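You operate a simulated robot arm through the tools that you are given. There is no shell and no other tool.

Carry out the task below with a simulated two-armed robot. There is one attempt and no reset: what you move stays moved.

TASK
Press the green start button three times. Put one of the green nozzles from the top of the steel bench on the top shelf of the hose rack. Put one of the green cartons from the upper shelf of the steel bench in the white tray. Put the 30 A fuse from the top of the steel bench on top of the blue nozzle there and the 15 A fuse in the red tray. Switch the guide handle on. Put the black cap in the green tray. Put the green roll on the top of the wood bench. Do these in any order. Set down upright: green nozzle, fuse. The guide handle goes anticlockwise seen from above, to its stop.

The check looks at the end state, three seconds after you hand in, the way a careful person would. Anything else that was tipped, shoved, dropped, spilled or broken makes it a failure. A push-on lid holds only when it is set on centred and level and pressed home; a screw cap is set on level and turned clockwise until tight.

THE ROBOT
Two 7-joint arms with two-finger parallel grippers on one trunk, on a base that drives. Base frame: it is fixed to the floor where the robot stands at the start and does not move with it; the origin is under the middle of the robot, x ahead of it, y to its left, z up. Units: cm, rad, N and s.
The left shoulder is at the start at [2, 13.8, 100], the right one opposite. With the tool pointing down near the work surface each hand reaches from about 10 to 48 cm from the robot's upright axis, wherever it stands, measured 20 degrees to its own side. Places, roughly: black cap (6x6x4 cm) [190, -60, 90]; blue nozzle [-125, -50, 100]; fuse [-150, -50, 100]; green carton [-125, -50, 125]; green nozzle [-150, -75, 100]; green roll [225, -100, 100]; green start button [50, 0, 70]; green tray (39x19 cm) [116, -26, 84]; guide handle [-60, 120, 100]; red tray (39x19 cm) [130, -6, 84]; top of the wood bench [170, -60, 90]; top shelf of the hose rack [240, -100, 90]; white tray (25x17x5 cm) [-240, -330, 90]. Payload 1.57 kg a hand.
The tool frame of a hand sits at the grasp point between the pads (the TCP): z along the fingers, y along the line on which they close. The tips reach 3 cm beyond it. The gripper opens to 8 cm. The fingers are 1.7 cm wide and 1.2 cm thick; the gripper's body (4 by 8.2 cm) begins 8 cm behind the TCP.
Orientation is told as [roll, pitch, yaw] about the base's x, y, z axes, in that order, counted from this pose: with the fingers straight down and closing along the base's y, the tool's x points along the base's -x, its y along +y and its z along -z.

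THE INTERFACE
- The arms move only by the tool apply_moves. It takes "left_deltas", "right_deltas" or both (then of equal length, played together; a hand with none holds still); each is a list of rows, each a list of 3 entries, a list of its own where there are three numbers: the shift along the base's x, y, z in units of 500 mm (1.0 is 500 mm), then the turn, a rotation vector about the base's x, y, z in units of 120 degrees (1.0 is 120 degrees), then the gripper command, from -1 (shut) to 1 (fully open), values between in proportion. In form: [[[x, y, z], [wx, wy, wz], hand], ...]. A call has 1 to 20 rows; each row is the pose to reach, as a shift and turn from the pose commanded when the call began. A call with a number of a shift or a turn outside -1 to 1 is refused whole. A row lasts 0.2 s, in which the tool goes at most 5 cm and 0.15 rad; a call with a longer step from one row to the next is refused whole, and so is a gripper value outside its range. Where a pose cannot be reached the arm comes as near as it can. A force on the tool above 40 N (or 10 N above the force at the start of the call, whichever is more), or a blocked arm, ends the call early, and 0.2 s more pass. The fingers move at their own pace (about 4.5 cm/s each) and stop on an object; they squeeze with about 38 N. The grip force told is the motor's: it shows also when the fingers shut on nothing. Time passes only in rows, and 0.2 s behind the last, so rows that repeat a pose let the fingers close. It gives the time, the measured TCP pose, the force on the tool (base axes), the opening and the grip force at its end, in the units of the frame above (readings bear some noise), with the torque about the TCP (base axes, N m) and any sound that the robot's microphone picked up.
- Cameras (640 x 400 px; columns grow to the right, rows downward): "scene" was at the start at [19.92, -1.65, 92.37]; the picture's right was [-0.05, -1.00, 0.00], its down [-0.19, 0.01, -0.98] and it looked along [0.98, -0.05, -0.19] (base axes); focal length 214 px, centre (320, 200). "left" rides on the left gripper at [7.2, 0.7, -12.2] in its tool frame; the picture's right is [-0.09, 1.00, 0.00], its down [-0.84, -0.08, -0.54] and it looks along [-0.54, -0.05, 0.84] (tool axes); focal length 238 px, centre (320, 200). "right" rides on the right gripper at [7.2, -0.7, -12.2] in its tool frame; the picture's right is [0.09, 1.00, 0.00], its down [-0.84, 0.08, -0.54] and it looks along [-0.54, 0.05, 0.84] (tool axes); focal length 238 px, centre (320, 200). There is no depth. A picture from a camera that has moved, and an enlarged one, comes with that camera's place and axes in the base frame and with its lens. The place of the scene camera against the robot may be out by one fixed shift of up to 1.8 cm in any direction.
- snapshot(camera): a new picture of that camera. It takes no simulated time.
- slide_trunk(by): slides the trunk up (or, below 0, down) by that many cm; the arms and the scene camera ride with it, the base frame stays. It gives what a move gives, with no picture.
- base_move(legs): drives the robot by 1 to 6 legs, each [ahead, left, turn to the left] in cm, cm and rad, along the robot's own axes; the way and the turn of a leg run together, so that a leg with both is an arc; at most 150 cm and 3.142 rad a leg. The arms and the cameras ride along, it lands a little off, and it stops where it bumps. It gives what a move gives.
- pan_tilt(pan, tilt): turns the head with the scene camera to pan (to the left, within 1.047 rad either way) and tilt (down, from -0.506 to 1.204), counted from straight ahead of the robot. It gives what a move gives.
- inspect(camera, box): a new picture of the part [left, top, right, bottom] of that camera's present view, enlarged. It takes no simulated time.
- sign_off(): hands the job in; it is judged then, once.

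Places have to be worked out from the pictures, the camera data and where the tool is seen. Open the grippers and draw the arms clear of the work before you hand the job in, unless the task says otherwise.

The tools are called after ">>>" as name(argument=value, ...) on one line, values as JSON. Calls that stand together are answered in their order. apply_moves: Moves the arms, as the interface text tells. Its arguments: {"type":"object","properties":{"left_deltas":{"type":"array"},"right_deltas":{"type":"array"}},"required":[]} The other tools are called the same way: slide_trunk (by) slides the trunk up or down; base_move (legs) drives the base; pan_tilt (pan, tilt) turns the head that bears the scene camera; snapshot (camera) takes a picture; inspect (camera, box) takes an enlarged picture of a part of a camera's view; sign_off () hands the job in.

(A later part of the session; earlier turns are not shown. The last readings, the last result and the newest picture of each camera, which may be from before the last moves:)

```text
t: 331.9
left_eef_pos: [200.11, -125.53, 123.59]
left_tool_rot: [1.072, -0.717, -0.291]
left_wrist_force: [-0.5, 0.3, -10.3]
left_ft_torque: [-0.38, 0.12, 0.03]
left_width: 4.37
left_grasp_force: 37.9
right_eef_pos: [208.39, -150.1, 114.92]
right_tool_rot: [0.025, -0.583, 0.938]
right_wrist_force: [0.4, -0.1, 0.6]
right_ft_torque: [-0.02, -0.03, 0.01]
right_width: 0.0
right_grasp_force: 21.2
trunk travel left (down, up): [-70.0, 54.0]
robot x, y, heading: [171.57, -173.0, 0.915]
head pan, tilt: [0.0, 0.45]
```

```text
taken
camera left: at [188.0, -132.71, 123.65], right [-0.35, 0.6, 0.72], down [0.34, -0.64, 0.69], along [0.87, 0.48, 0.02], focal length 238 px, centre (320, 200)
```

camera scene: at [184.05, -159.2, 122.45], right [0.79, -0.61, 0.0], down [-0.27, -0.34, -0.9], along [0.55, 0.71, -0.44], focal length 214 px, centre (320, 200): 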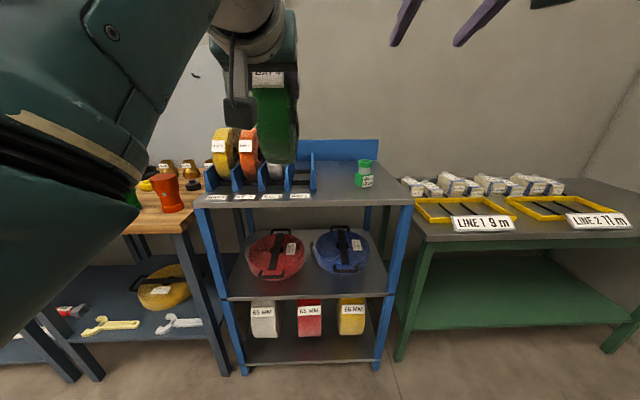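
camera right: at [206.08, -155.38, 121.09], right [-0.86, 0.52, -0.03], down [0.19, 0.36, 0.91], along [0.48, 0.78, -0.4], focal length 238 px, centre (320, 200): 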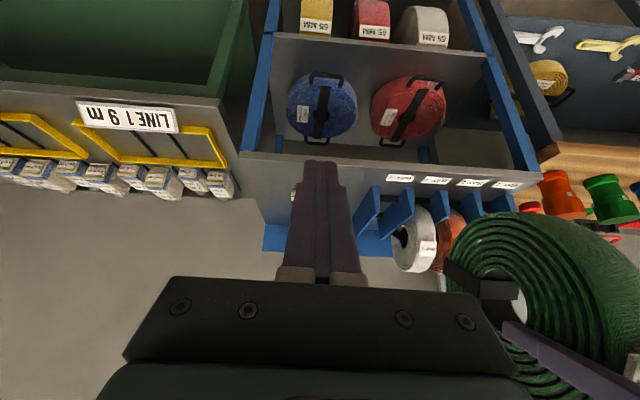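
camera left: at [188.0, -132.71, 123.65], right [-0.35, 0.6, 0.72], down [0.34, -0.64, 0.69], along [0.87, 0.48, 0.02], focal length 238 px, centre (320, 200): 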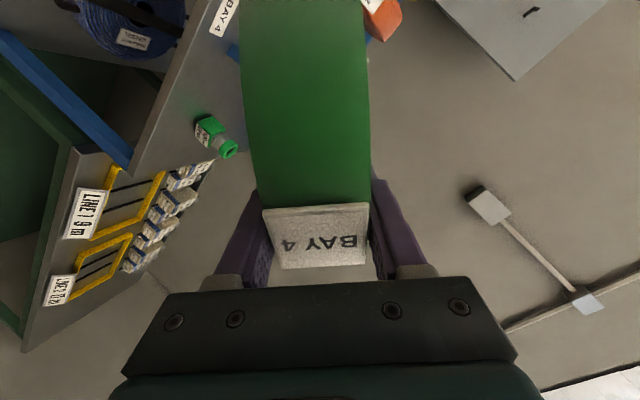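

Half turned, holding well. I complete the 90° turn and level the fingers.

>>> apply_moves(left_deltas=[[[0, 0, 0], [0.035, 0.047, -0.022], -1], [[0, 0, 0], [0.069, 0.094, -0.045], -1], [[0, 0, 0], [0.104, 0.141, -0.067], -1], [[0, 0, 0], [0.138, 0.188, -0.089], -1], [[0, 0, 0], [0.173, 0.235, -0.112], -1], [[0, 0, 0], [0.207, 0.282, -0.134], -1]])

>>> apply_moves(left_deltas=[[[0, 0, 0], [0.046, -0.034, 0], -1], [[0, 0, 0], [0.092, -0.068, 0], -1], [[0, 0, 0], [0.1385, -0.102, 0], -1], [[0, 0, 0], [0.1385, -0.102, 0], -1]])

>>> snapshot(camera="left")

>>> snapshot(camera="scene")

```text
t: 333.2
left_eef_pos: [200.04, -125.5, 123.5]
left_tool_rot: [1.202, 0.002, -0.633]
left_wrist_force: [0.0, -0.6, -11.2]
left_ft_torque: [-0.45, 0.1, -0.01]
left_width: 4.41
left_grasp_force: 38.1
right_eef_pos: [208.46, -150.16, 114.84]
right_tool_rot: [0.024, -0.584, 0.937]
right_wrist_force: [0.9, 0.8, -0.1]
right_ft_torque: [-0.01, 0.0, -0.02]
right_width: 0.01
right_grasp_force: 22.0
trunk travel left (down, up): [-70.0, 54.0]
robot x, y, heading: [171.87, -173.03, 0.915]
head pan, tilt: [0.0, 0.45]
```

```text
t: 334.2
left_eef_pos: [200.07, -125.34, 123.4]
left_tool_rot: [1.563, -0.002, -0.631]
left_wrist_force: [0.3, -1.0, -10.4]
left_ft_torque: [-0.49, 0.14, 0.01]
left_width: 4.39
left_grasp_force: 38.0
right_eef_pos: [208.48, -150.04, 114.91]
right_tool_rot: [0.026, -0.582, 0.938]
right_wrist_force: [-0.2, 0.7, 0.9]
right_ft_torque: [0.02, 0.02, 0.0]
right_width: 0.0
right_grasp_force: 21.3
trunk travel left (down, up): [-70.0, 54.0]
robot x, y, heading: [172.04, -173.5, 0.916]
head pan, tilt: [0.0, 0.45]
```

```text
taken
camera left: at [187.17, -131.05, 124.23], right [0.08, -0.05, 1.0], down [0.35, -0.93, -0.07], along [0.93, 0.36, -0.06], focal length 238 px, centre (320, 200)
```

left: 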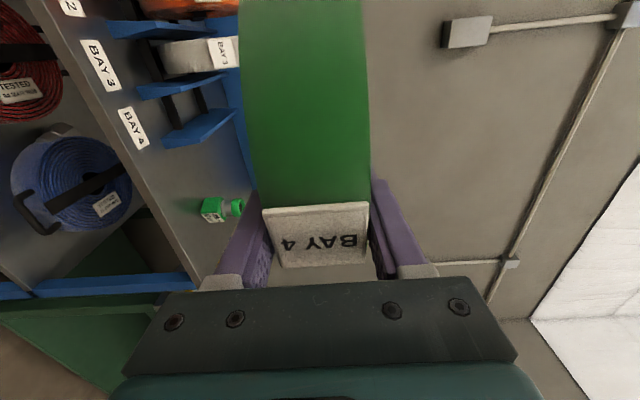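

```text
taken
camera scene: at [184.05, -159.2, 122.44], right [0.79, -0.61, 0.0], down [-0.27, -0.35, -0.9], along [0.55, 0.71, -0.44], focal length 214 px, centre (320, 200)
```

scene: 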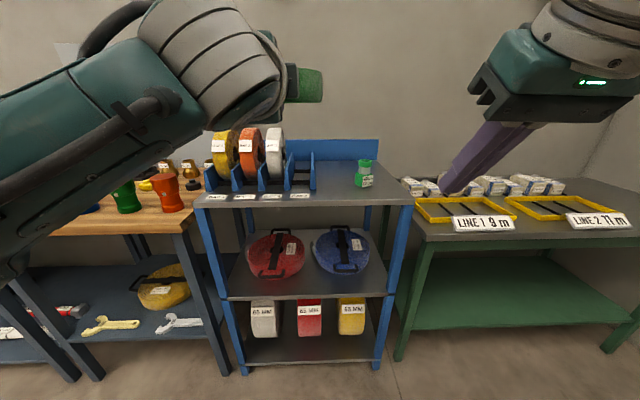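

The roll lies level in the left hand. I drive back-left to a staging point in front of the wood bench's left part and align with that bench.

>>> base_move(legs=[[-15, 0, 0], [0, 82, 0], [0, 0, 0.055]])

>>> pan_tilt(pan=-0.1, tilt=0.45)

>>> snapshot(camera="scene")

>>> snapshot(camera="right")

```text
t: 340.1
left_eef_pos: [122.93, -85.32, 123.49]
left_tool_rot: [1.563, 0.001, -0.579]
left_wrist_force: [-0.2, 1.3, -10.1]
left_ft_torque: [-0.48, 0.09, -0.03]
left_width: 4.4
left_grasp_force: 37.8
right_eef_pos: [132.51, -109.52, 114.9]
right_tool_rot: [0.024, -0.581, 0.991]
right_wrist_force: [0.3, -0.8, 0.4]
right_ft_torque: [0.01, 0.0, 0.04]
right_width: 0.01
right_grasp_force: 22.2
trunk travel left (down, up): [-70.0, 54.0]
robot x, y, heading: [97.57, -134.7, 0.962]
head pan, tilt: [0.0, 0.45]
```

```text
t: 340.7
left_eef_pos: [122.81, -85.32, 123.48]
left_tool_rot: [1.56, 0.001, -0.576]
left_wrist_force: [0.4, 0.0, -10.3]
left_ft_torque: [-0.49, 0.11, 0.01]
left_width: 4.38
left_grasp_force: 38.2
right_eef_pos: [132.5, -109.49, 114.89]
right_tool_rot: [0.024, -0.582, 0.991]
right_wrist_force: [-0.3, -0.3, 0.2]
right_ft_torque: [0.02, -0.02, -0.01]
right_width: 0.01
right_grasp_force: 21.5
trunk travel left (down, up): [-70.0, 54.0]
robot x, y, heading: [97.26, -134.39, 0.965]
head pan, tilt: [-0.099, 0.45]
```

```text
taken
camera scene: at [109.27, -120.46, 122.44], right [0.76, -0.65, 0.0], down [-0.28, -0.33, -0.9], along [0.58, 0.69, -0.44], focal length 214 px, centre (320, 200)
```

scene: 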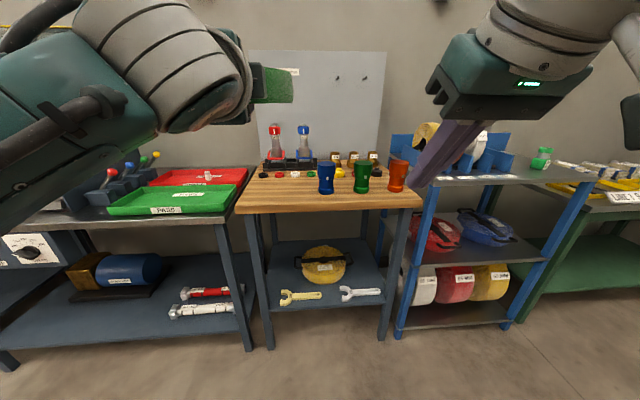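

```text
taken
camera right: at [126.42, -120.52, 121.12], right [-0.88, 0.47, -0.03], down [0.16, 0.37, 0.91], along [0.44, 0.8, -0.4], focal length 238 px, centre (320, 200)
```

right: 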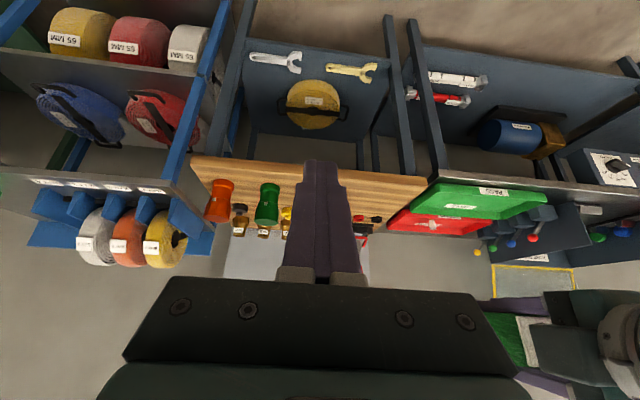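

I zoom on the wood bench to measure the free area and its edges.

>>> inspect(camera="scene", box=[220, 110, 440, 230])

```text
2.91 times, centred on (330, 170) of scene
camera zoom: at [109.27, -120.46, 122.44], right [0.76, -0.65, 0.0], down [-0.28, -0.33, -0.9], along [0.58, 0.69, -0.44], focal length 624 px, centre (291, 287)
```

zoom: 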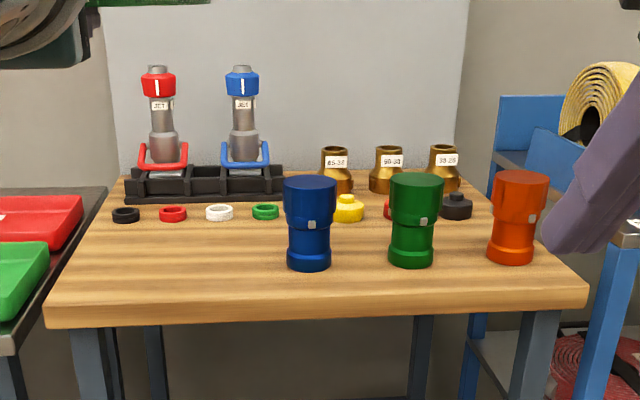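

I zoom the right camera too, for triangulating the bench top's height.

>>> inspect(camera="right", box=[180, 140, 480, 260])

```text
2.13 times, centred on (330, 200) of right
camera zoom: at [126.42, -120.52, 121.12], right [-0.88, 0.47, -0.03], down [0.16, 0.37, 0.91], along [0.44, 0.8, -0.4], focal length 508 px, centre (299, 200)
```

zoom: 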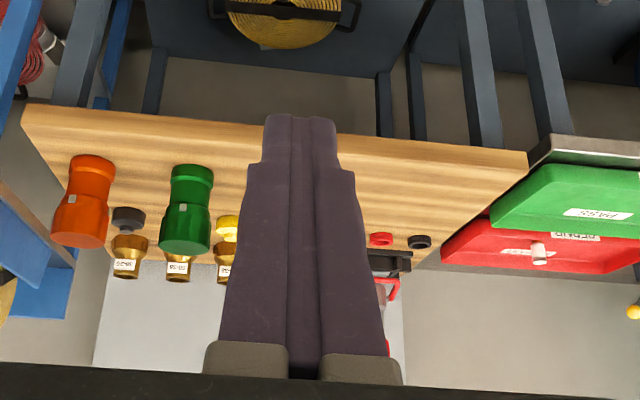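

Bench top is at z 88.0, and its left front area (1–28 cm from the left edge) is free. I lower the trunk 24 cm and drive 38 cm ahead so the level roll hovers over that area.

>>> slide_trunk(by=-24)

>>> base_move(legs=[[30, 0, 0]])

>>> snapshot(camera="scene")

>>> snapshot(camera="right")

>>> snapshot(camera="left")

```text
t: 343.2
left_eef_pos: [122.92, -85.21, 99.49]
left_tool_rot: [1.562, -0.001, -0.579]
left_wrist_force: [-0.1, 0.3, -9.1]
left_ft_torque: [-0.49, 0.12, -0.02]
left_width: 4.4
left_grasp_force: 38.2
right_eef_pos: [132.53, -109.46, 90.8]
right_tool_rot: [0.025, -0.583, 0.991]
right_wrist_force: [1.2, 0.2, 0.1]
right_ft_torque: [0.0, 0.04, -0.01]
right_width: 0.03
right_grasp_force: 21.1
trunk travel left (down, up): [-46.0, 78.0]
robot x, y, heading: [97.34, -134.27, 0.966]
head pan, tilt: [-0.099, 0.45]
```

```text
t: 345.2
left_eef_pos: [139.62, -60.9, 99.44]
left_tool_rot: [1.562, -0.001, -0.579]
left_wrist_force: [0.0, 0.4, -9.5]
left_ft_torque: [-0.46, 0.11, 0.04]
left_width: 4.4
left_grasp_force: 38.1
right_eef_pos: [149.3, -85.06, 90.77]
right_tool_rot: [0.025, -0.584, 0.991]
right_wrist_force: [0.7, 0.0, 0.2]
right_ft_torque: [-0.04, -0.03, -0.01]
right_width: 0.0
right_grasp_force: 21.7
trunk travel left (down, up): [-46.0, 78.0]
robot x, y, heading: [113.95, -109.61, 0.969]
head pan, tilt: [-0.099, 0.45]
```

```text
taken
camera scene: at [126.11, -96.08, 98.45], right [0.76, -0.65, 0.0], down [-0.28, -0.33, -0.9], along [0.58, 0.69, -0.44], focal length 214 px, centre (320, 200)
```

scene: 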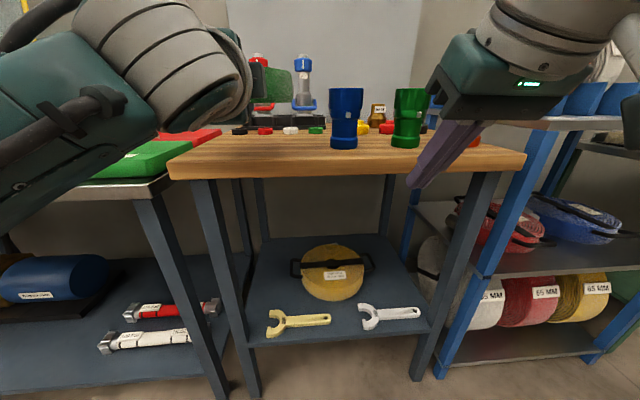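

```text
taken
camera right: at [143.26, -96.15, 97.12], right [-0.88, 0.47, -0.03], down [0.16, 0.37, 0.91], along [0.44, 0.8, -0.4], focal length 238 px, centre (320, 200)
```

right: 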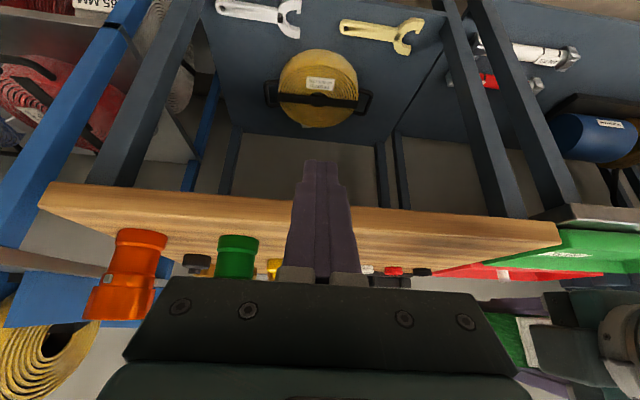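

```text
taken
camera left: at [127.04, -67.21, 100.26], right [0.08, -0.04, 1.0], down [0.4, -0.91, -0.07], along [0.91, 0.41, -0.06], focal length 238 px, centre (320, 200)
```

left: 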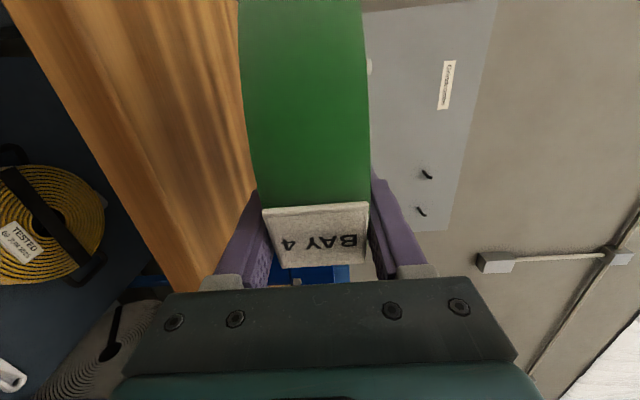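

All clear: the roll needs 9.6 cm more ahead. I drive that and check.

>>> base_move(legs=[[9.6, 0, 0]])

>>> snapshot(camera="scene")

>>> snapshot(camera="left")

>>> snapshot(camera="right")

```text
t: 346.4
left_eef_pos: [145.04, -53.0, 99.43]
left_tool_rot: [1.56, 0.0, -0.58]
left_wrist_force: [-0.1, 0.1, -8.7]
left_ft_torque: [-0.53, 0.12, 0.01]
left_width: 4.38
left_grasp_force: 37.4
right_eef_pos: [154.78, -77.15, 90.96]
right_tool_rot: [0.025, -0.582, 0.99]
right_wrist_force: [0.4, -0.3, 0.2]
right_ft_torque: [0.03, 0.0, 0.03]
right_width: 0.0
right_grasp_force: 21.3
trunk travel left (down, up): [-46.0, 78.0]
robot x, y, heading: [118.98, -102.19, 0.971]
head pan, tilt: [-0.099, 0.45]
```

```text
taken
camera scene: at [131.55, -88.16, 98.45], right [0.76, -0.65, 0.0], down [-0.28, -0.33, -0.9], along [0.58, 0.69, -0.44], focal length 214 px, centre (320, 200)
```

scene: 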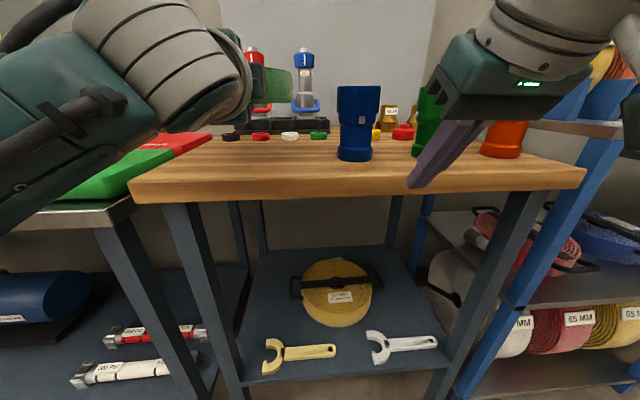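

```text
taken
camera left: at [132.47, -59.29, 100.23], right [0.08, -0.04, 1.0], down [0.41, -0.91, -0.07], along [0.91, 0.41, -0.06], focal length 238 px, centre (320, 200)
```

left: 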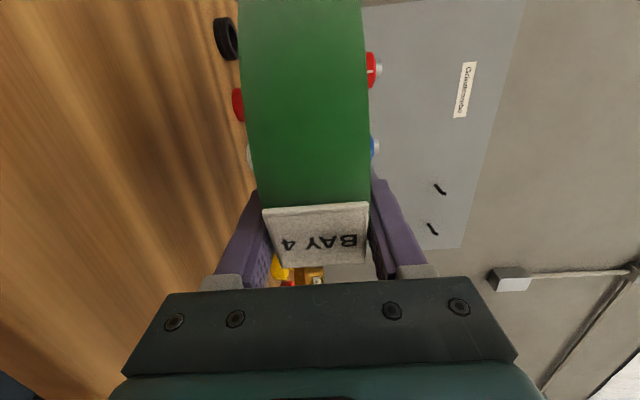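

```text
taken
camera right: at [148.7, -88.22, 97.12], right [-0.88, 0.47, -0.03], down [0.16, 0.37, 0.91], along [0.44, 0.8, -0.4], focal length 238 px, centre (320, 200)
```

right: 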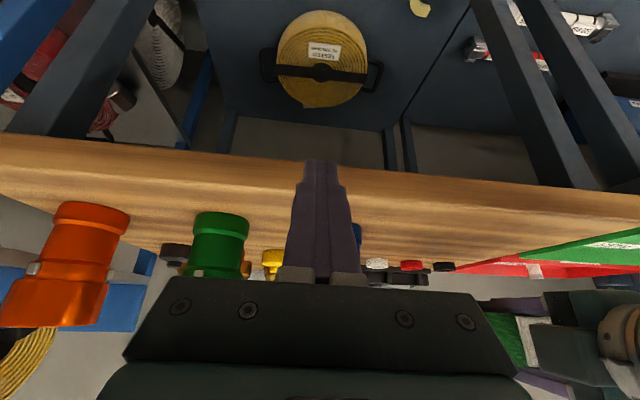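

The roll hovers at the planned spot. I lower with the trunk 7 cm to just above the bench, then finish gently.

>>> slide_trunk(by=-7)

>>> snapshot(camera="left")

>>> snapshot(camera="scene")

```text
t: 347.5
left_eef_pos: [145.2, -52.97, 92.29]
left_tool_rot: [1.561, 0.0, -0.578]
left_wrist_force: [-0.2, -0.7, -9.2]
left_ft_torque: [-0.51, 0.13, -0.01]
left_width: 4.38
left_grasp_force: 38.2
right_eef_pos: [154.68, -77.2, 83.9]
right_tool_rot: [0.025, -0.583, 0.991]
right_wrist_force: [-0.7, -1.0, -0.4]
right_ft_torque: [0.03, -0.04, 0.05]
right_width: 0.0
right_grasp_force: 21.1
trunk travel left (down, up): [-39.0, 85.0]
robot x, y, heading: [119.23, -102.46, 0.965]
head pan, tilt: [-0.099, 0.45]
```

```text
taken
camera left: at [132.46, -59.32, 93.2], right [0.08, -0.04, 1.0], down [0.41, -0.91, -0.07], along [0.91, 0.41, -0.06], focal length 238 px, centre (320, 200)
```

left: 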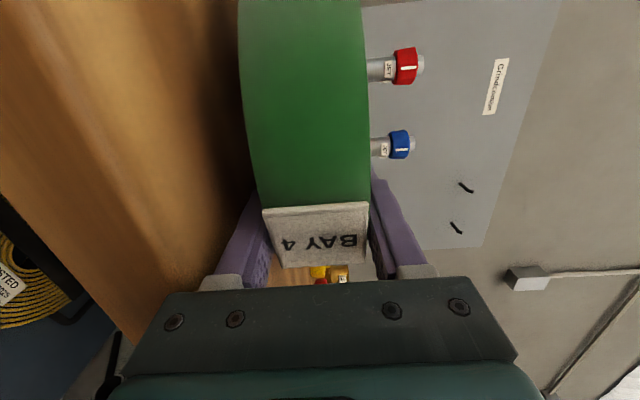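

```text
taken
camera scene: at [131.54, -88.19, 91.45], right [0.76, -0.65, 0.0], down [-0.28, -0.33, -0.9], along [0.58, 0.69, -0.44], focal length 214 px, centre (320, 200)
```

scene: 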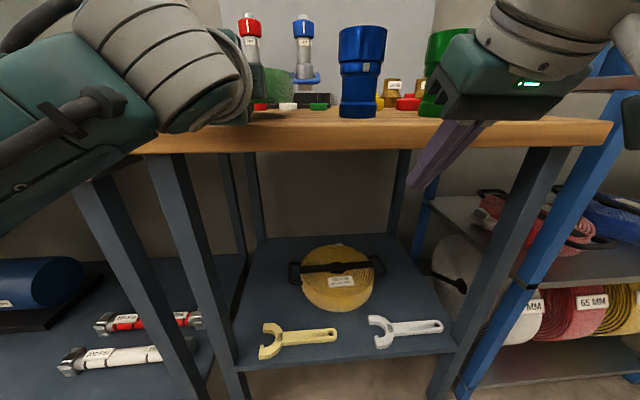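

Roll bottom is about 2 cm above the bench. I lower with small arm steps and watch the force.

>>> apply_moves(left_deltas=[[[0, 0, -0.006], [0, 0, 0], -1], [[0, 0, -0.012], [0, 0, 0], -1], [[0, 0, -0.018], [0, 0, 0], -1]])

>>> inspect(camera="scene", box=[180, 50, 360, 170])

```text
t: 348.3
left_eef_pos: [145.01, -53.02, 91.62]
left_tool_rot: [1.564, -0.001, -0.578]
left_wrist_force: [-2.7, -3.9, -1.3]
left_ft_torque: [-0.67, 0.22, 0.01]
left_width: 4.4
left_grasp_force: 37.7
right_eef_pos: [154.77, -77.18, 83.87]
right_tool_rot: [0.025, -0.585, 0.99]
right_wrist_force: [-0.6, -0.1, -0.7]
right_ft_torque: [-0.01, -0.03, 0.01]
right_width: 0.0
right_grasp_force: 21.1
trunk travel left (down, up): [-39.0, 85.0]
robot x, y, heading: [119.7, -102.24, 0.964]
head pan, tilt: [-0.099, 0.45]
```

```text
3.33 times, centred on (270, 110) of scene
camera zoom: at [131.53, -88.2, 91.47], right [0.76, -0.65, 0.0], down [-0.28, -0.33, -0.9], along [0.58, 0.69, -0.44], focal length 715 px, centre (487, 500)
```

zoom: 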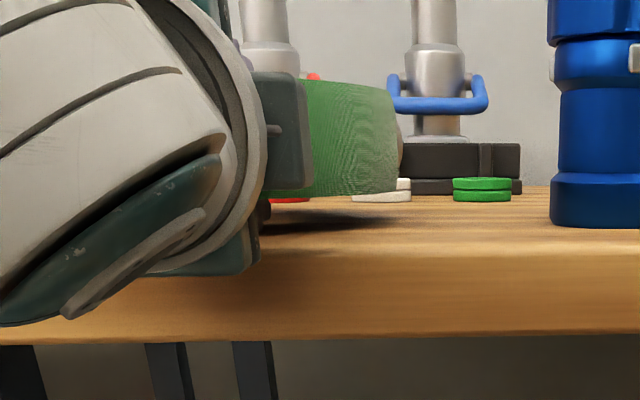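

The lower finger would stay trapped under the roll here and could drag it. Better: set it down with the gripped rim overhanging the front edge, release, then push it inward. I raise 1 cm and back the base 12.5 cm.

>>> apply_moves(left_deltas=[[[0, 0, 0.012], [0, 0, 0], -1], [[0, 0, 0.024], [0, 0, 0], -1], [[0, 0, 0.036], [0, 0, 0], -1]])

>>> base_move(legs=[[-12.5, 0, 0]])

>>> snapshot(camera="left")

>>> snapshot(camera="scene")

```text
t: 349.1
left_eef_pos: [145.16, -53.01, 93.26]
left_tool_rot: [1.56, 0.001, -0.577]
left_wrist_force: [0.3, 0.5, -8.7]
left_ft_torque: [-0.49, 0.1, -0.02]
left_width: 4.35
left_grasp_force: 38.1
right_eef_pos: [154.88, -77.25, 83.77]
right_tool_rot: [0.025, -0.583, 0.991]
right_wrist_force: [0.6, -0.5, 0.5]
right_ft_torque: [-0.03, 0.02, 0.01]
right_width: 0.0
right_grasp_force: 21.2
trunk travel left (down, up): [-39.0, 85.0]
robot x, y, heading: [119.12, -102.2, 0.962]
head pan, tilt: [-0.099, 0.45]
```

```text
t: 350.3
left_eef_pos: [138.14, -63.25, 93.29]
left_tool_rot: [1.559, -0.001, -0.578]
left_wrist_force: [-0.7, 0.3, -10.3]
left_ft_torque: [-0.47, 0.12, 0.01]
left_width: 4.36
left_grasp_force: 37.8
right_eef_pos: [147.68, -87.39, 83.73]
right_tool_rot: [0.024, -0.582, 0.991]
right_wrist_force: [-0.8, 0.1, 0.8]
right_ft_torque: [0.03, -0.01, -0.02]
right_width: 0.0
right_grasp_force: 21.6
trunk travel left (down, up): [-39.0, 85.0]
robot x, y, heading: [112.15, -112.16, 0.964]
head pan, tilt: [-0.099, 0.45]
```

```text
taken
camera left: at [125.46, -69.52, 94.07], right [0.08, -0.04, 1.0], down [0.41, -0.91, -0.07], along [0.91, 0.41, -0.06], focal length 238 px, centre (320, 200)
```

left: 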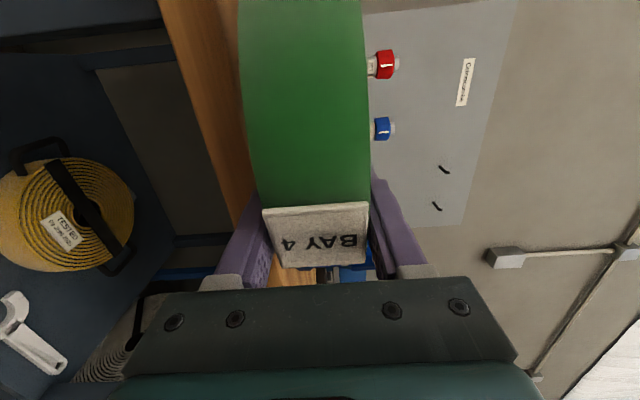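

```text
taken
camera scene: at [124.51, -98.38, 91.44], right [0.76, -0.65, 0.0], down [-0.28, -0.33, -0.9], along [0.58, 0.69, -0.44], focal length 214 px, centre (320, 200)
```

scene: 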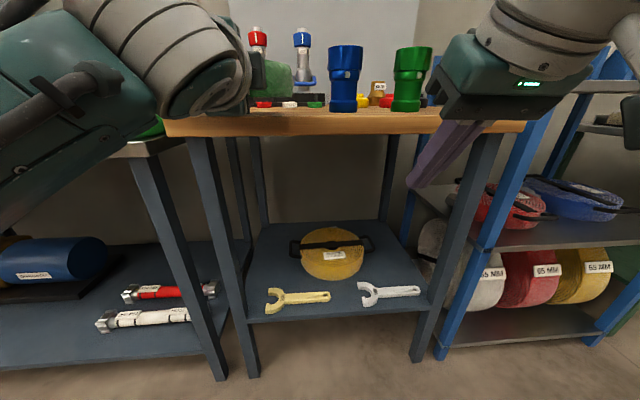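

TCP is 5.5 cm before the edge. I lower 2.6 cm so the roll's underside is just above the bench top with the fingers in front of the edge.

>>> apply_moves(left_deltas=[[[0, 0, -0.015], [0, 0, 0], -1], [[0, 0, -0.03], [0, 0, 0], -1], [[0, 0, -0.043], [0, 0, 0], -1], [[0, 0, -0.052], [0, 0, 0], -1]])

>>> inspect(camera="scene", box=[180, 50, 360, 170])

```text
t: 351.3
left_eef_pos: [138.13, -63.16, 90.75]
left_tool_rot: [1.559, 0.0, -0.575]
left_wrist_force: [0.6, 0.3, -8.9]
left_ft_torque: [-0.47, 0.09, 0.01]
left_width: 4.4
left_grasp_force: 38.2
right_eef_pos: [147.67, -87.36, 83.94]
right_tool_rot: [0.025, -0.582, 0.992]
right_wrist_force: [-0.1, -0.2, -0.2]
right_ft_torque: [0.01, 0.02, -0.02]
right_width: 0.0
right_grasp_force: 20.8
trunk travel left (down, up): [-39.0, 85.0]
robot x, y, heading: [112.29, -112.37, 0.969]
head pan, tilt: [-0.099, 0.45]
```

```text
3.33 times, centred on (270, 110) of scene
camera zoom: at [124.53, -98.36, 91.44], right [0.76, -0.65, 0.0], down [-0.28, -0.33, -0.9], along [0.58, 0.69, -0.44], focal length 715 px, centre (487, 500)
```

zoom: 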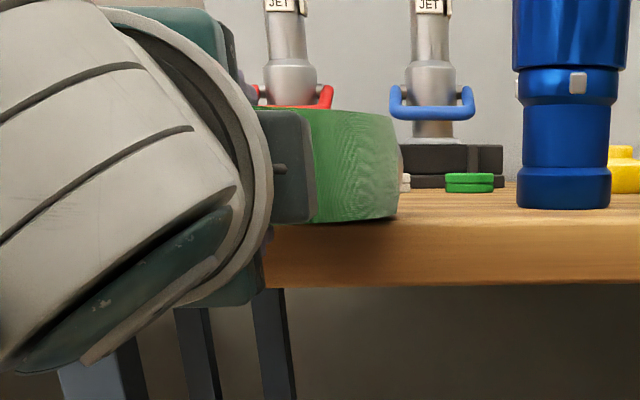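

Roll is just above the bench level. I creep ahead to bring the fingertips close to the bench's front face.

>>> apply_moves(left_deltas=[[[0.005, 0.008, 0], [0, 0, 0], -1], [[0.01, 0.016, 0], [0, 0, 0], -1], [[0.015, 0.024, 0], [0, 0, 0], -1], [[0.019, 0.03, 0], [0, 0, 0], -1]])

>>> apply_moves(left_deltas=[[[0.002, 0.004, 0], [0, 0, 0], -1], [[0.004, 0.007, 0], [0, 0, 0], -1], [[0.006, 0.01, 0], [0, 0, 0], -1]])

```text
t: 352.3
left_eef_pos: [139.1, -61.63, 90.61]
left_tool_rot: [1.558, -0.002, -0.576]
left_wrist_force: [0.0, -0.4, -10.5]
left_ft_torque: [-0.48, 0.07, 0.01]
left_width: 4.37
left_grasp_force: 38.2
right_eef_pos: [147.8, -87.33, 83.86]
right_tool_rot: [0.026, -0.583, 0.992]
right_wrist_force: [-0.4, -0.5, -0.3]
right_ft_torque: [0.01, 0.01, 0.01]
right_width: 0.0
right_grasp_force: 21.1
trunk travel left (down, up): [-39.0, 85.0]
robot x, y, heading: [112.43, -112.41, 0.967]
head pan, tilt: [-0.099, 0.45]
```

```text
t: 353.1
left_eef_pos: [139.2, -61.42, 90.46]
left_tool_rot: [1.558, -0.003, -0.577]
left_wrist_force: [-12.1, -16.3, -2.3]
left_ft_torque: [-0.75, 0.27, -0.1]
left_width: 4.41
left_grasp_force: 38.0
right_eef_pos: [147.53, -87.65, 83.75]
right_tool_rot: [0.024, -0.58, 0.99]
right_wrist_force: [-0.1, -0.3, -0.2]
right_ft_torque: [0.05, -0.01, 0.0]
right_width: 0.02
right_grasp_force: 21.3
trunk travel left (down, up): [-39.0, 85.0]
robot x, y, heading: [112.3, -112.18, 0.969]
head pan, tilt: [-0.099, 0.45]
```

The fingertips met the bench's front face (20 N). I back off about 0.6 cm and lower gently until the bench carries the roll.

>>> apply_moves(left_deltas=[[[-0.007, -0.011, 0], [0, 0, 0], -1], [[-0.007, -0.011, -0.004], [0, 0, 0], -1], [[-0.007, -0.011, -0.008], [0, 0, 0], -1]])

>>> apply_moves(left_deltas=[[[0, 0, -0.004], [0, 0, 0], -1], [[0, 0, -0.008], [0, 0, 0], -1]])

>>> inspect(camera="scene", box=[180, 50, 360, 170])

```text
t: 353.9
left_eef_pos: [138.99, -61.72, 90.39]
left_tool_rot: [1.563, -0.001, -0.578]
left_wrist_force: [0.2, 0.2, -6.4]
left_ft_torque: [-0.12, -0.11, 0.12]
left_width: 4.38
left_grasp_force: 38.3
right_eef_pos: [147.69, -87.29, 83.98]
right_tool_rot: [0.024, -0.581, 0.992]
right_wrist_force: [0.0, -0.5, -0.7]
right_ft_torque: [0.04, 0.02, -0.01]
right_width: 0.0
right_grasp_force: 20.8
trunk travel left (down, up): [-39.0, 85.0]
robot x, y, heading: [112.0, -112.33, 0.968]
head pan, tilt: [-0.099, 0.45]
```

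```text
t: 354.5
left_eef_pos: [139.02, -61.7, 90.26]
left_tool_rot: [1.566, -0.001, -0.579]
left_wrist_force: [-5.9, -6.1, 6.8]
left_ft_torque: [1.45, -0.75, 0.38]
left_width: 4.42
left_grasp_force: 37.9
right_eef_pos: [147.7, -87.23, 83.96]
right_tool_rot: [0.025, -0.584, 0.99]
right_wrist_force: [-0.9, 0.2, 0.2]
right_ft_torque: [-0.01, -0.03, -0.02]
right_width: 0.01
right_grasp_force: 21.0
trunk travel left (down, up): [-39.0, 85.0]
robot x, y, heading: [112.04, -112.26, 0.969]
head pan, tilt: [-0.099, 0.45]
```

```text
3.33 times, centred on (270, 110) of scene
camera zoom: at [124.5, -98.28, 91.48], right [0.76, -0.65, 0.0], down [-0.28, -0.33, -0.9], along [0.58, 0.69, -0.44], focal length 715 px, centre (487, 500)
```

zoom: 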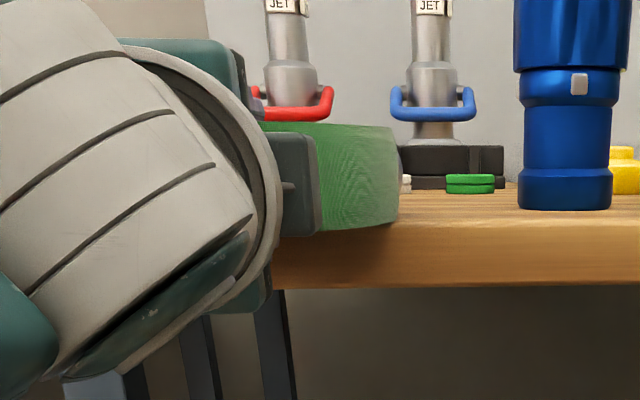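

The far rim carries now; I ease up 0.15 cm and open only slightly (to 5 cm) to test that the roll rests stably on the bench.

>>> apply_moves(left_deltas=[[[0, 0, 0.004], [0, 0, 0], -1], [[0, 0, 0.004], [0, 0, 0], 0.14], [[0, 0, 0.004], [0, 0, 0], 0.2], [[0, 0, 0.004], [0, 0, 0], 0.25], [[0, 0, 0.004], [0, 0, 0], 0.25]])

>>> inspect(camera="scene", box=[180, 50, 360, 170])

>>> snapshot(camera="left")

```text
t: 355.7
left_eef_pos: [139.02, -61.56, 90.15]
left_tool_rot: [1.561, 0.0, -0.577]
left_wrist_force: [0.0, 0.3, 0.0]
left_ft_torque: [-0.01, -0.03, -0.01]
left_width: 5.0
left_grasp_force: 0.0
right_eef_pos: [147.73, -87.24, 83.93]
right_tool_rot: [0.025, -0.585, 0.992]
right_wrist_force: [-0.8, 0.1, 1.3]
right_ft_torque: [0.0, 0.0, -0.03]
right_width: 0.0
right_grasp_force: 21.6
trunk travel left (down, up): [-39.0, 85.0]
robot x, y, heading: [112.13, -112.31, 0.972]
head pan, tilt: [-0.099, 0.45]
```

```text
3.33 times, centred on (270, 110) of scene
camera zoom: at [124.58, -98.25, 91.47], right [0.76, -0.65, 0.0], down [-0.28, -0.33, -0.9], along [0.58, 0.69, -0.44], focal length 715 px, centre (487, 500)
```

zoom: 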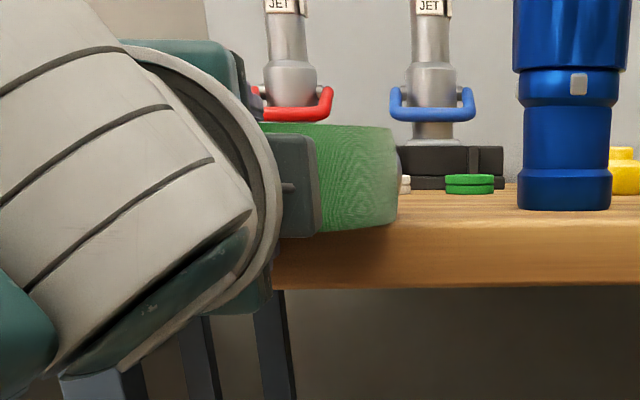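

```text
taken
camera left: at [126.44, -67.96, 90.92], right [0.08, -0.04, 1.0], down [0.41, -0.91, -0.07], along [0.91, 0.41, -0.06], focal length 238 px, centre (320, 200)
```

left: 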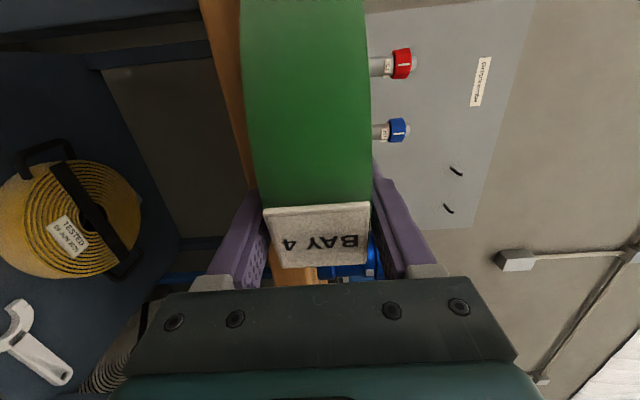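

The roll rests on the bench by itself with zero force on the hand. I open a bit more and slide the fingers straight out backward.

>>> apply_moves(left_deltas=[[[0, 0, 0], [0, 0, 0], 0.33], [[-0.011, -0.017, 0], [0, 0, 0], 0.33], [[-0.033, -0.05, 0], [0, 0, 0], 0.33], [[-0.055, -0.084, 0], [0, 0, 0], 0.33], [[-0.077, -0.117, 0], [0, 0, 0], 0.33], [[-0.093, -0.142, 0], [0, 0, 0], 0.33], [[-0.093, -0.142, 0], [0, 0, 0], 0.33]])

>>> snapshot(camera="left")

>>> snapshot(camera="scene")

```text
t: 357.3
left_eef_pos: [134.47, -68.75, 90.17]
left_tool_rot: [1.56, 0.0, -0.579]
left_wrist_force: [0.1, 0.4, 0.4]
left_ft_torque: [-0.01, -0.02, 0.0]
left_width: 5.32
left_grasp_force: 0.1
right_eef_pos: [147.84, -87.25, 83.97]
right_tool_rot: [0.023, -0.585, 0.992]
right_wrist_force: [0.1, 0.2, 0.1]
right_ft_torque: [-0.01, -0.04, -0.01]
right_width: 0.01
right_grasp_force: 21.0
trunk travel left (down, up): [-39.0, 85.0]
robot x, y, heading: [112.29, -112.12, 0.965]
head pan, tilt: [-0.099, 0.45]
```

```text
taken
camera left: at [121.76, -75.06, 90.94], right [0.08, -0.04, 1.0], down [0.41, -0.91, -0.07], along [0.91, 0.41, -0.06], focal length 238 px, centre (320, 200)
```

left: 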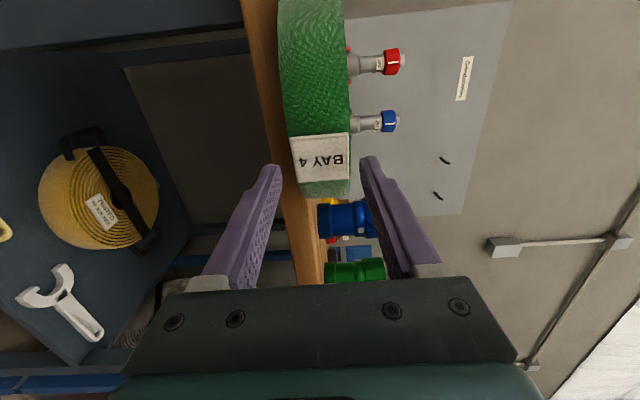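

```text
taken
camera scene: at [124.58, -98.24, 91.47], right [0.76, -0.65, 0.0], down [-0.28, -0.33, -0.9], along [0.58, 0.69, -0.44], focal length 214 px, centre (320, 200)
```

scene: 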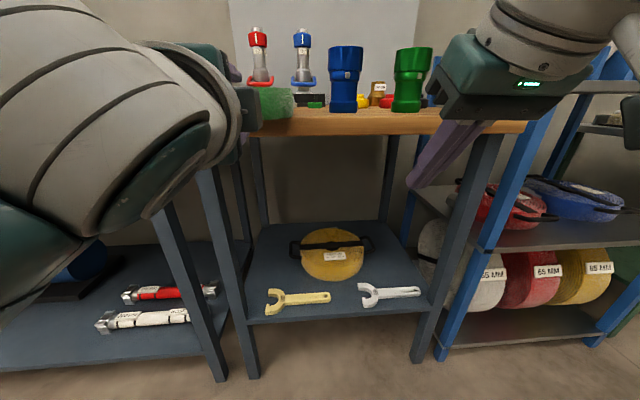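

The roll lies flat, overhanging. I close the left gripper, centre it on the rim, and push the roll inward slowly.

>>> apply_moves(left_deltas=[[[-0.006, 0.004, 0.004], [0, 0, 0], -1], [[-0.012, 0.008, 0.008], [0, 0, 0], -1], [[-0.012, 0.008, 0.008], [0, 0, 0], -1], [[-0.012, 0.008, 0.008], [0, 0, 0], -1], [[0.0, 0.024, 0.008], [0, 0, 0], -1], [[0.012, 0.041, 0.008], [0, 0, 0], -1]])

>>> snapshot(camera="left")

```text
t: 358.7
left_eef_pos: [135.13, -66.7, 90.52]
left_tool_rot: [1.561, 0.002, -0.579]
left_wrist_force: [-2.0, -4.2, 2.3]
left_ft_torque: [0.08, 0.02, 0.01]
left_width: 0.0
left_grasp_force: 21.3
right_eef_pos: [147.77, -87.38, 83.95]
right_tool_rot: [0.026, -0.585, 0.992]
right_wrist_force: [0.9, -0.2, 0.1]
right_ft_torque: [0.01, -0.04, -0.01]
right_width: 0.0
right_grasp_force: 21.4
trunk travel left (down, up): [-39.0, 85.0]
robot x, y, heading: [112.31, -112.08, 0.971]
head pan, tilt: [-0.099, 0.45]
```

```text
taken
camera left: at [122.39, -73.1, 91.35], right [0.08, -0.04, 1.0], down [0.4, -0.91, -0.07], along [0.91, 0.41, -0.06], focal length 238 px, centre (320, 200)
```

left: 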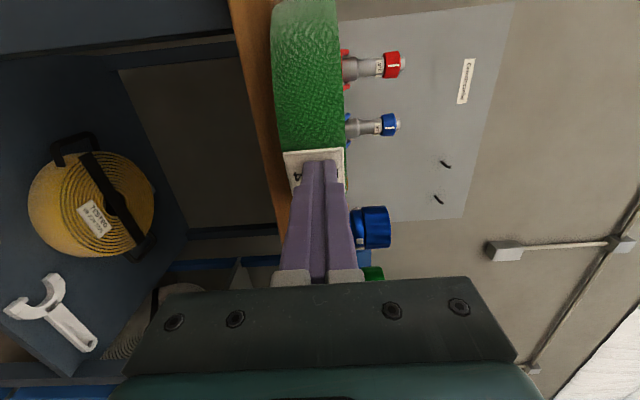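

The finger touches the rim. I push 5 cm inward in small rows.

>>> apply_moves(left_deltas=[[[0.01, 0.0135, 0], [0, 0, 0], -1], [[0.02, 0.027, 0], [0, 0, 0], -1], [[0.029, 0.0405, 0], [0, 0, 0], -1], [[0.039, 0.054, 0], [0, 0, 0], -1], [[0.049, 0.0675, 0], [0, 0, 0], -1], [[0.0585, 0.081, 0], [0, 0, 0], -1]])

>>> snapshot(camera="left")

>>> snapshot(camera="scene")

```text
t: 360.1
left_eef_pos: [137.9, -62.7, 90.6]
left_tool_rot: [1.56, -0.001, -0.579]
left_wrist_force: [-2.6, -2.9, 1.7]
left_ft_torque: [0.08, -0.01, 0.05]
left_width: 0.0
left_grasp_force: 21.5
right_eef_pos: [147.81, -87.33, 83.85]
right_tool_rot: [0.025, -0.585, 0.991]
right_wrist_force: [-0.5, 0.3, -0.2]
right_ft_torque: [0.03, 0.01, 0.0]
right_width: 0.0
right_grasp_force: 21.2
trunk travel left (down, up): [-39.0, 85.0]
robot x, y, heading: [112.61, -112.57, 0.968]
head pan, tilt: [-0.099, 0.45]
```

```text
taken
camera left: at [125.24, -68.97, 91.28], right [0.08, -0.04, 1.0], down [0.4, -0.91, -0.07], along [0.91, 0.41, -0.06], focal length 238 px, centre (320, 200)
```

left: 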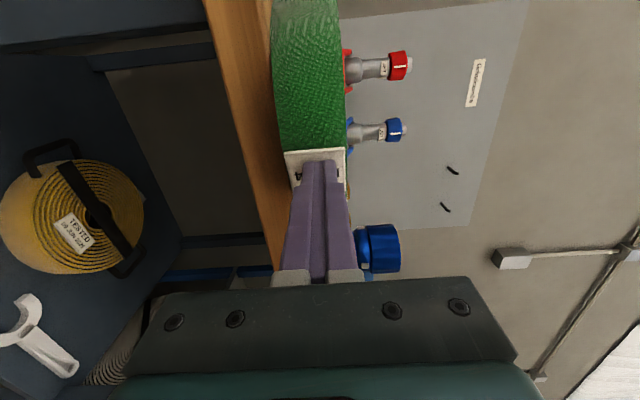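

```text
taken
camera scene: at [124.55, -98.3, 91.46], right [0.76, -0.65, 0.0], down [-0.28, -0.33, -0.9], along [0.58, 0.69, -0.44], focal length 214 px, centre (320, 200)
```

scene: 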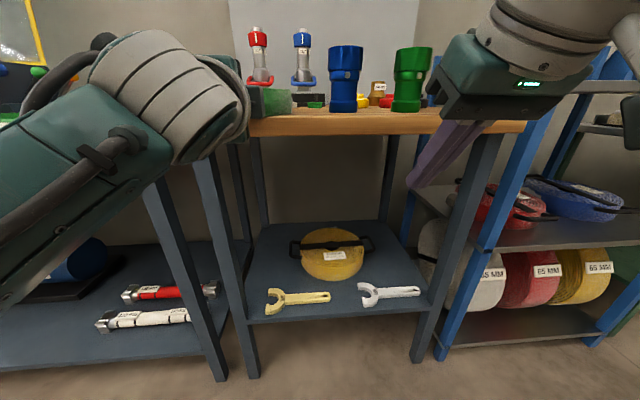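

Works well; the rim is now about 2 cm outside the edge. I push 6.5 cm more.

>>> apply_moves(left_deltas=[[[0.01, 0.0135, 0], [0, 0, 0], -1], [[0.02, 0.027, 0], [0, 0, 0], -1], [[0.029, 0.0405, 0], [0, 0, 0], -1], [[0.039, 0.054, 0], [0, 0, 0], -1], [[0.049, 0.0675, 0], [0, 0, 0], -1], [[0.0585, 0.081, 0], [0, 0, 0], -1], [[0.068, 0.0945, 0], [0, 0, 0], -1], [[0.076, 0.105, 0], [0, 0, 0], -1]])

>>> snapshot(camera="left")

```text
t: 361.9
left_eef_pos: [141.73, -57.46, 90.36]
left_tool_rot: [1.561, 0.001, -0.576]
left_wrist_force: [-0.3, -2.7, -0.4]
left_ft_torque: [-0.02, 0.02, -0.02]
left_width: 0.0
left_grasp_force: 21.1
right_eef_pos: [147.77, -87.35, 83.94]
right_tool_rot: [0.025, -0.585, 0.991]
right_wrist_force: [-0.2, -0.2, 0.6]
right_ft_torque: [0.01, 0.01, 0.01]
right_width: 0.0
right_grasp_force: 21.4
trunk travel left (down, up): [-39.0, 85.0]
robot x, y, heading: [112.32, -112.04, 0.966]
head pan, tilt: [-0.099, 0.45]
```

```text
taken
camera left: at [129.04, -63.73, 91.31], right [0.08, -0.04, 1.0], down [0.41, -0.91, -0.07], along [0.91, 0.41, -0.06], focal length 238 px, centre (320, 200)
```

left: 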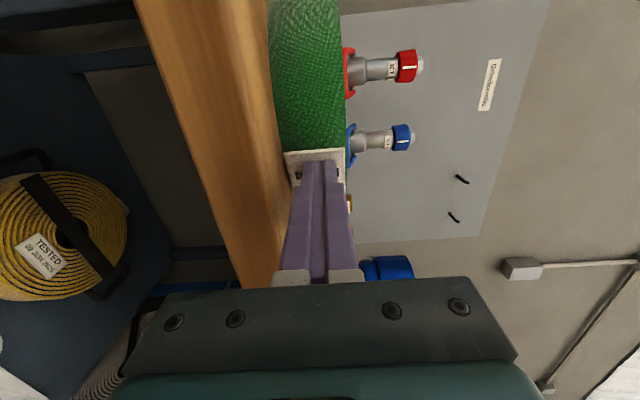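

The roll is now fully on the bench top (near rim about 4 cm in). I withdraw the left hand and raise the trunk to look.

>>> apply_moves(left_deltas=[[[-0.03, -0.04, 0], [0, 0, 0], -1], [[-0.07, -0.1, 0], [0, 0, 0], -1], [[-0.117, -0.162, 0], [0, 0, 0], -1], [[-0.16, -0.225, 0], [0, 0, 0], -1], [[-0.18, -0.25, 0.0], [0, 0, 0], -1]])

>>> base_move(legs=[[-20, 0, 0]])

>>> slide_trunk(by=40)

>>> pan_tilt(pan=-0.05, tilt=0.5)

>>> snapshot(camera="scene")

```text
t: 363.1
left_eef_pos: [132.69, -69.88, 90.48]
left_tool_rot: [1.559, -0.001, -0.577]
left_wrist_force: [0.3, 0.4, -0.3]
left_ft_torque: [0.0, -0.02, 0.0]
left_width: 0.01
left_grasp_force: 21.4
right_eef_pos: [147.89, -87.29, 83.89]
right_tool_rot: [0.024, -0.585, 0.993]
right_wrist_force: [0.9, 0.1, -0.5]
right_ft_torque: [-0.01, 0.04, -0.01]
right_width: 0.03
right_grasp_force: 21.3
trunk travel left (down, up): [-39.0, 85.0]
robot x, y, heading: [112.46, -112.14, 0.967]
head pan, tilt: [-0.099, 0.45]
```

```text
t: 364.7
left_eef_pos: [121.47, -86.21, 90.55]
left_tool_rot: [1.559, 0.0, -0.577]
left_wrist_force: [-0.1, 0.1, 0.0]
left_ft_torque: [0.02, 0.05, -0.02]
left_width: 0.02
left_grasp_force: 22.3
right_eef_pos: [136.5, -103.59, 83.94]
right_tool_rot: [0.024, -0.584, 0.992]
right_wrist_force: [0.0, 0.2, 0.1]
right_ft_torque: [-0.01, -0.04, -0.03]
right_width: 0.0
right_grasp_force: 20.9
trunk travel left (down, up): [-39.0, 85.0]
robot x, y, heading: [101.36, -128.34, 0.97]
head pan, tilt: [-0.099, 0.45]
```

```text
t: 368.5
left_eef_pos: [121.5, -86.35, 130.58]
left_tool_rot: [1.561, -0.001, -0.576]
left_wrist_force: [-0.8, 0.0, 0.5]
left_ft_torque: [0.0, -0.01, -0.02]
left_width: 0.0
left_grasp_force: 21.6
right_eef_pos: [136.55, -103.6, 123.86]
right_tool_rot: [0.026, -0.584, 0.992]
right_wrist_force: [-0.6, 0.8, 1.5]
right_ft_torque: [-0.01, -0.03, 0.0]
right_width: 0.0
right_grasp_force: 21.7
trunk travel left (down, up): [-79.0, 45.0]
robot x, y, heading: [101.42, -128.8, 0.968]
head pan, tilt: [-0.099, 0.45]
```

```text
t: 369.2
left_eef_pos: [121.59, -86.26, 130.52]
left_tool_rot: [1.56, 0.0, -0.575]
left_wrist_force: [-0.2, 0.2, -0.5]
left_ft_torque: [0.01, 0.04, 0.0]
left_width: 0.0
left_grasp_force: 21.1
right_eef_pos: [136.53, -103.67, 123.91]
right_tool_rot: [0.024, -0.585, 0.991]
right_wrist_force: [-0.3, 0.5, 0.1]
right_ft_torque: [-0.01, -0.01, 0.01]
right_width: 0.02
right_grasp_force: 21.3
trunk travel left (down, up): [-79.0, 45.0]
robot x, y, heading: [101.16, -128.96, 0.967]
head pan, tilt: [-0.051, 0.499]
```

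```text
taken
camera scene: at [112.9, -114.4, 131.02], right [0.79, -0.61, 0.0], down [-0.29, -0.38, -0.88], along [0.53, 0.7, -0.48], focal length 214 px, centre (320, 200)
```

scene: 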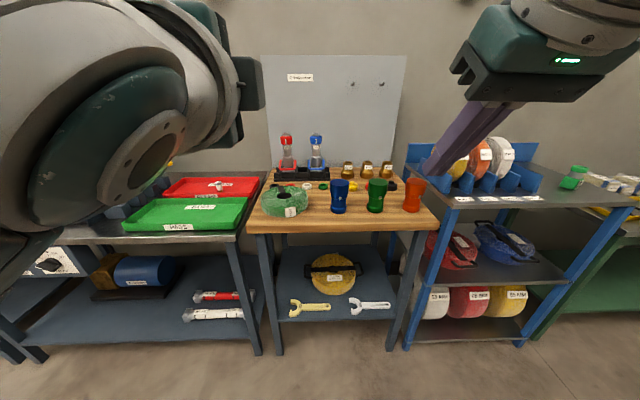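

The green roll lies flat on the wood bench, and the other results look fine. Last job: the black cap. I zoom in on it.

>>> inspect(camera="scene", box=[240, 120, 460, 240])

>>> inspect(camera="right", box=[140, 100, 480, 300])

```text
2.91 times, centred on (350, 180) of scene
camera zoom: at [112.9, -114.4, 131.02], right [0.79, -0.61, 0.0], down [-0.29, -0.38, -0.88], along [0.53, 0.7, -0.48], focal length 624 px, centre (233, 258)
```

zoom: 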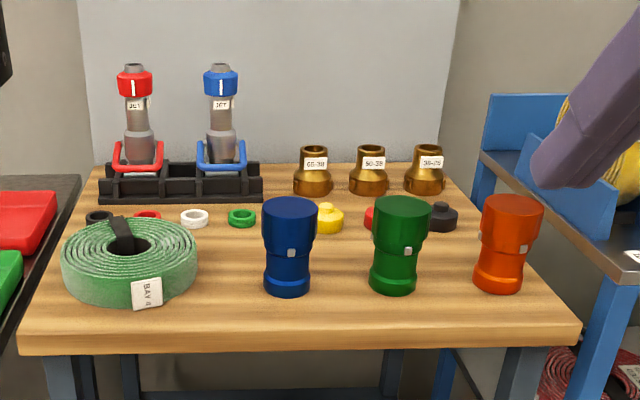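

```text
1.88 times, centred on (310, 200) of right
camera zoom: at [130.46, -114.64, 130.16], right [-0.88, 0.47, -0.03], down [0.16, 0.37, 0.92], along [0.44, 0.8, -0.4], focal length 449 px, centre (339, 200)
```

zoom: 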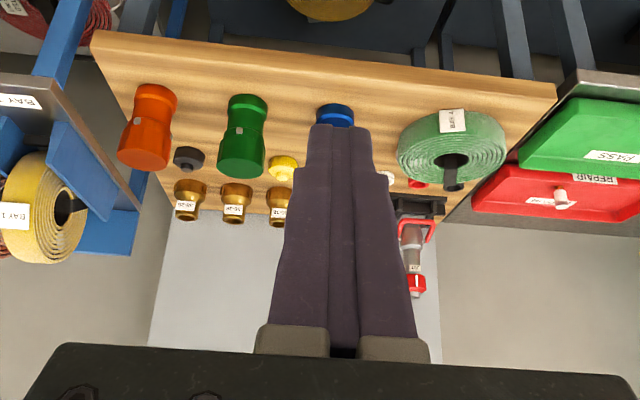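

Black cap: near [191, -63.2], behind the gap of the green and orange adapters. First I bring the left hand back to a fingers-down rest pose in this free space.

>>> apply_moves(left_deltas=[[[0, 0, 0], [-0.047, 0.033, 0], -1], [[0, 0, 0], [-0.094, 0.065, 0], -1], [[0, 0, 0], [-0.141, 0.098, 0], -1], [[0, 0, 0], [-0.141, 0.098, 0], -1]])

>>> apply_moves(left_deltas=[[[0, 0, 0], [-0.032, -0.049, 0.022], -1], [[0, 0, 0], [-0.064, -0.098, 0.045], -1], [[0, 0, 0], [-0.096, -0.147, 0.067], -1], [[0, 0, 0], [-0.127, -0.196, 0.089], -1], [[0, 0, 0], [-0.159, -0.245, 0.112], -1], [[0, 0, 0], [-0.191, -0.294, 0.134], -1], [[0, 0, 0], [-0.223, -0.343, 0.156], -1], [[0, 0, 0], [-0.255, -0.392, 0.179], -1], [[0, 0, 0], [-0.287, -0.441, 0.201], -1], [[0, 0, 0], [-0.319, -0.49, 0.223], -1], [[0, 0, 0], [-0.35, -0.539, 0.246], -1], [[0, 0, 0], [-0.382, -0.588, 0.268], -1]])

```text
t: 370.2
left_eef_pos: [121.59, -86.15, 130.58]
left_tool_rot: [1.202, 0.012, -0.578]
left_wrist_force: [-0.3, -0.3, 0.1]
left_ft_torque: [0.0, 0.02, -0.04]
left_width: 0.0
left_grasp_force: 21.0
right_eef_pos: [136.54, -103.61, 123.92]
right_tool_rot: [0.025, -0.584, 0.994]
right_wrist_force: [0.6, 0.6, 0.6]
right_ft_torque: [0.03, 0.0, -0.01]
right_width: 0.02
right_grasp_force: 20.9
trunk travel left (down, up): [-79.0, 45.0]
robot x, y, heading: [101.55, -128.51, 0.968]
head pan, tilt: [-0.051, 0.499]
```

```text
t: 372.8
left_eef_pos: [119.86, -84.73, 129.89]
left_tool_rot: [0.227, -1.201, 0.807]
left_wrist_force: [-0.2, 0.3, 0.2]
left_ft_torque: [0.03, 0.0, 0.02]
left_width: 0.0
left_grasp_force: 21.4
right_eef_pos: [136.64, -103.56, 123.89]
right_tool_rot: [0.024, -0.584, 0.992]
right_wrist_force: [0.2, 0.1, -0.5]
right_ft_torque: [-0.02, -0.01, 0.03]
right_width: 0.0
right_grasp_force: 21.2
trunk travel left (down, up): [-79.0, 45.0]
robot x, y, heading: [101.22, -128.63, 0.97]
head pan, tilt: [-0.051, 0.499]
```

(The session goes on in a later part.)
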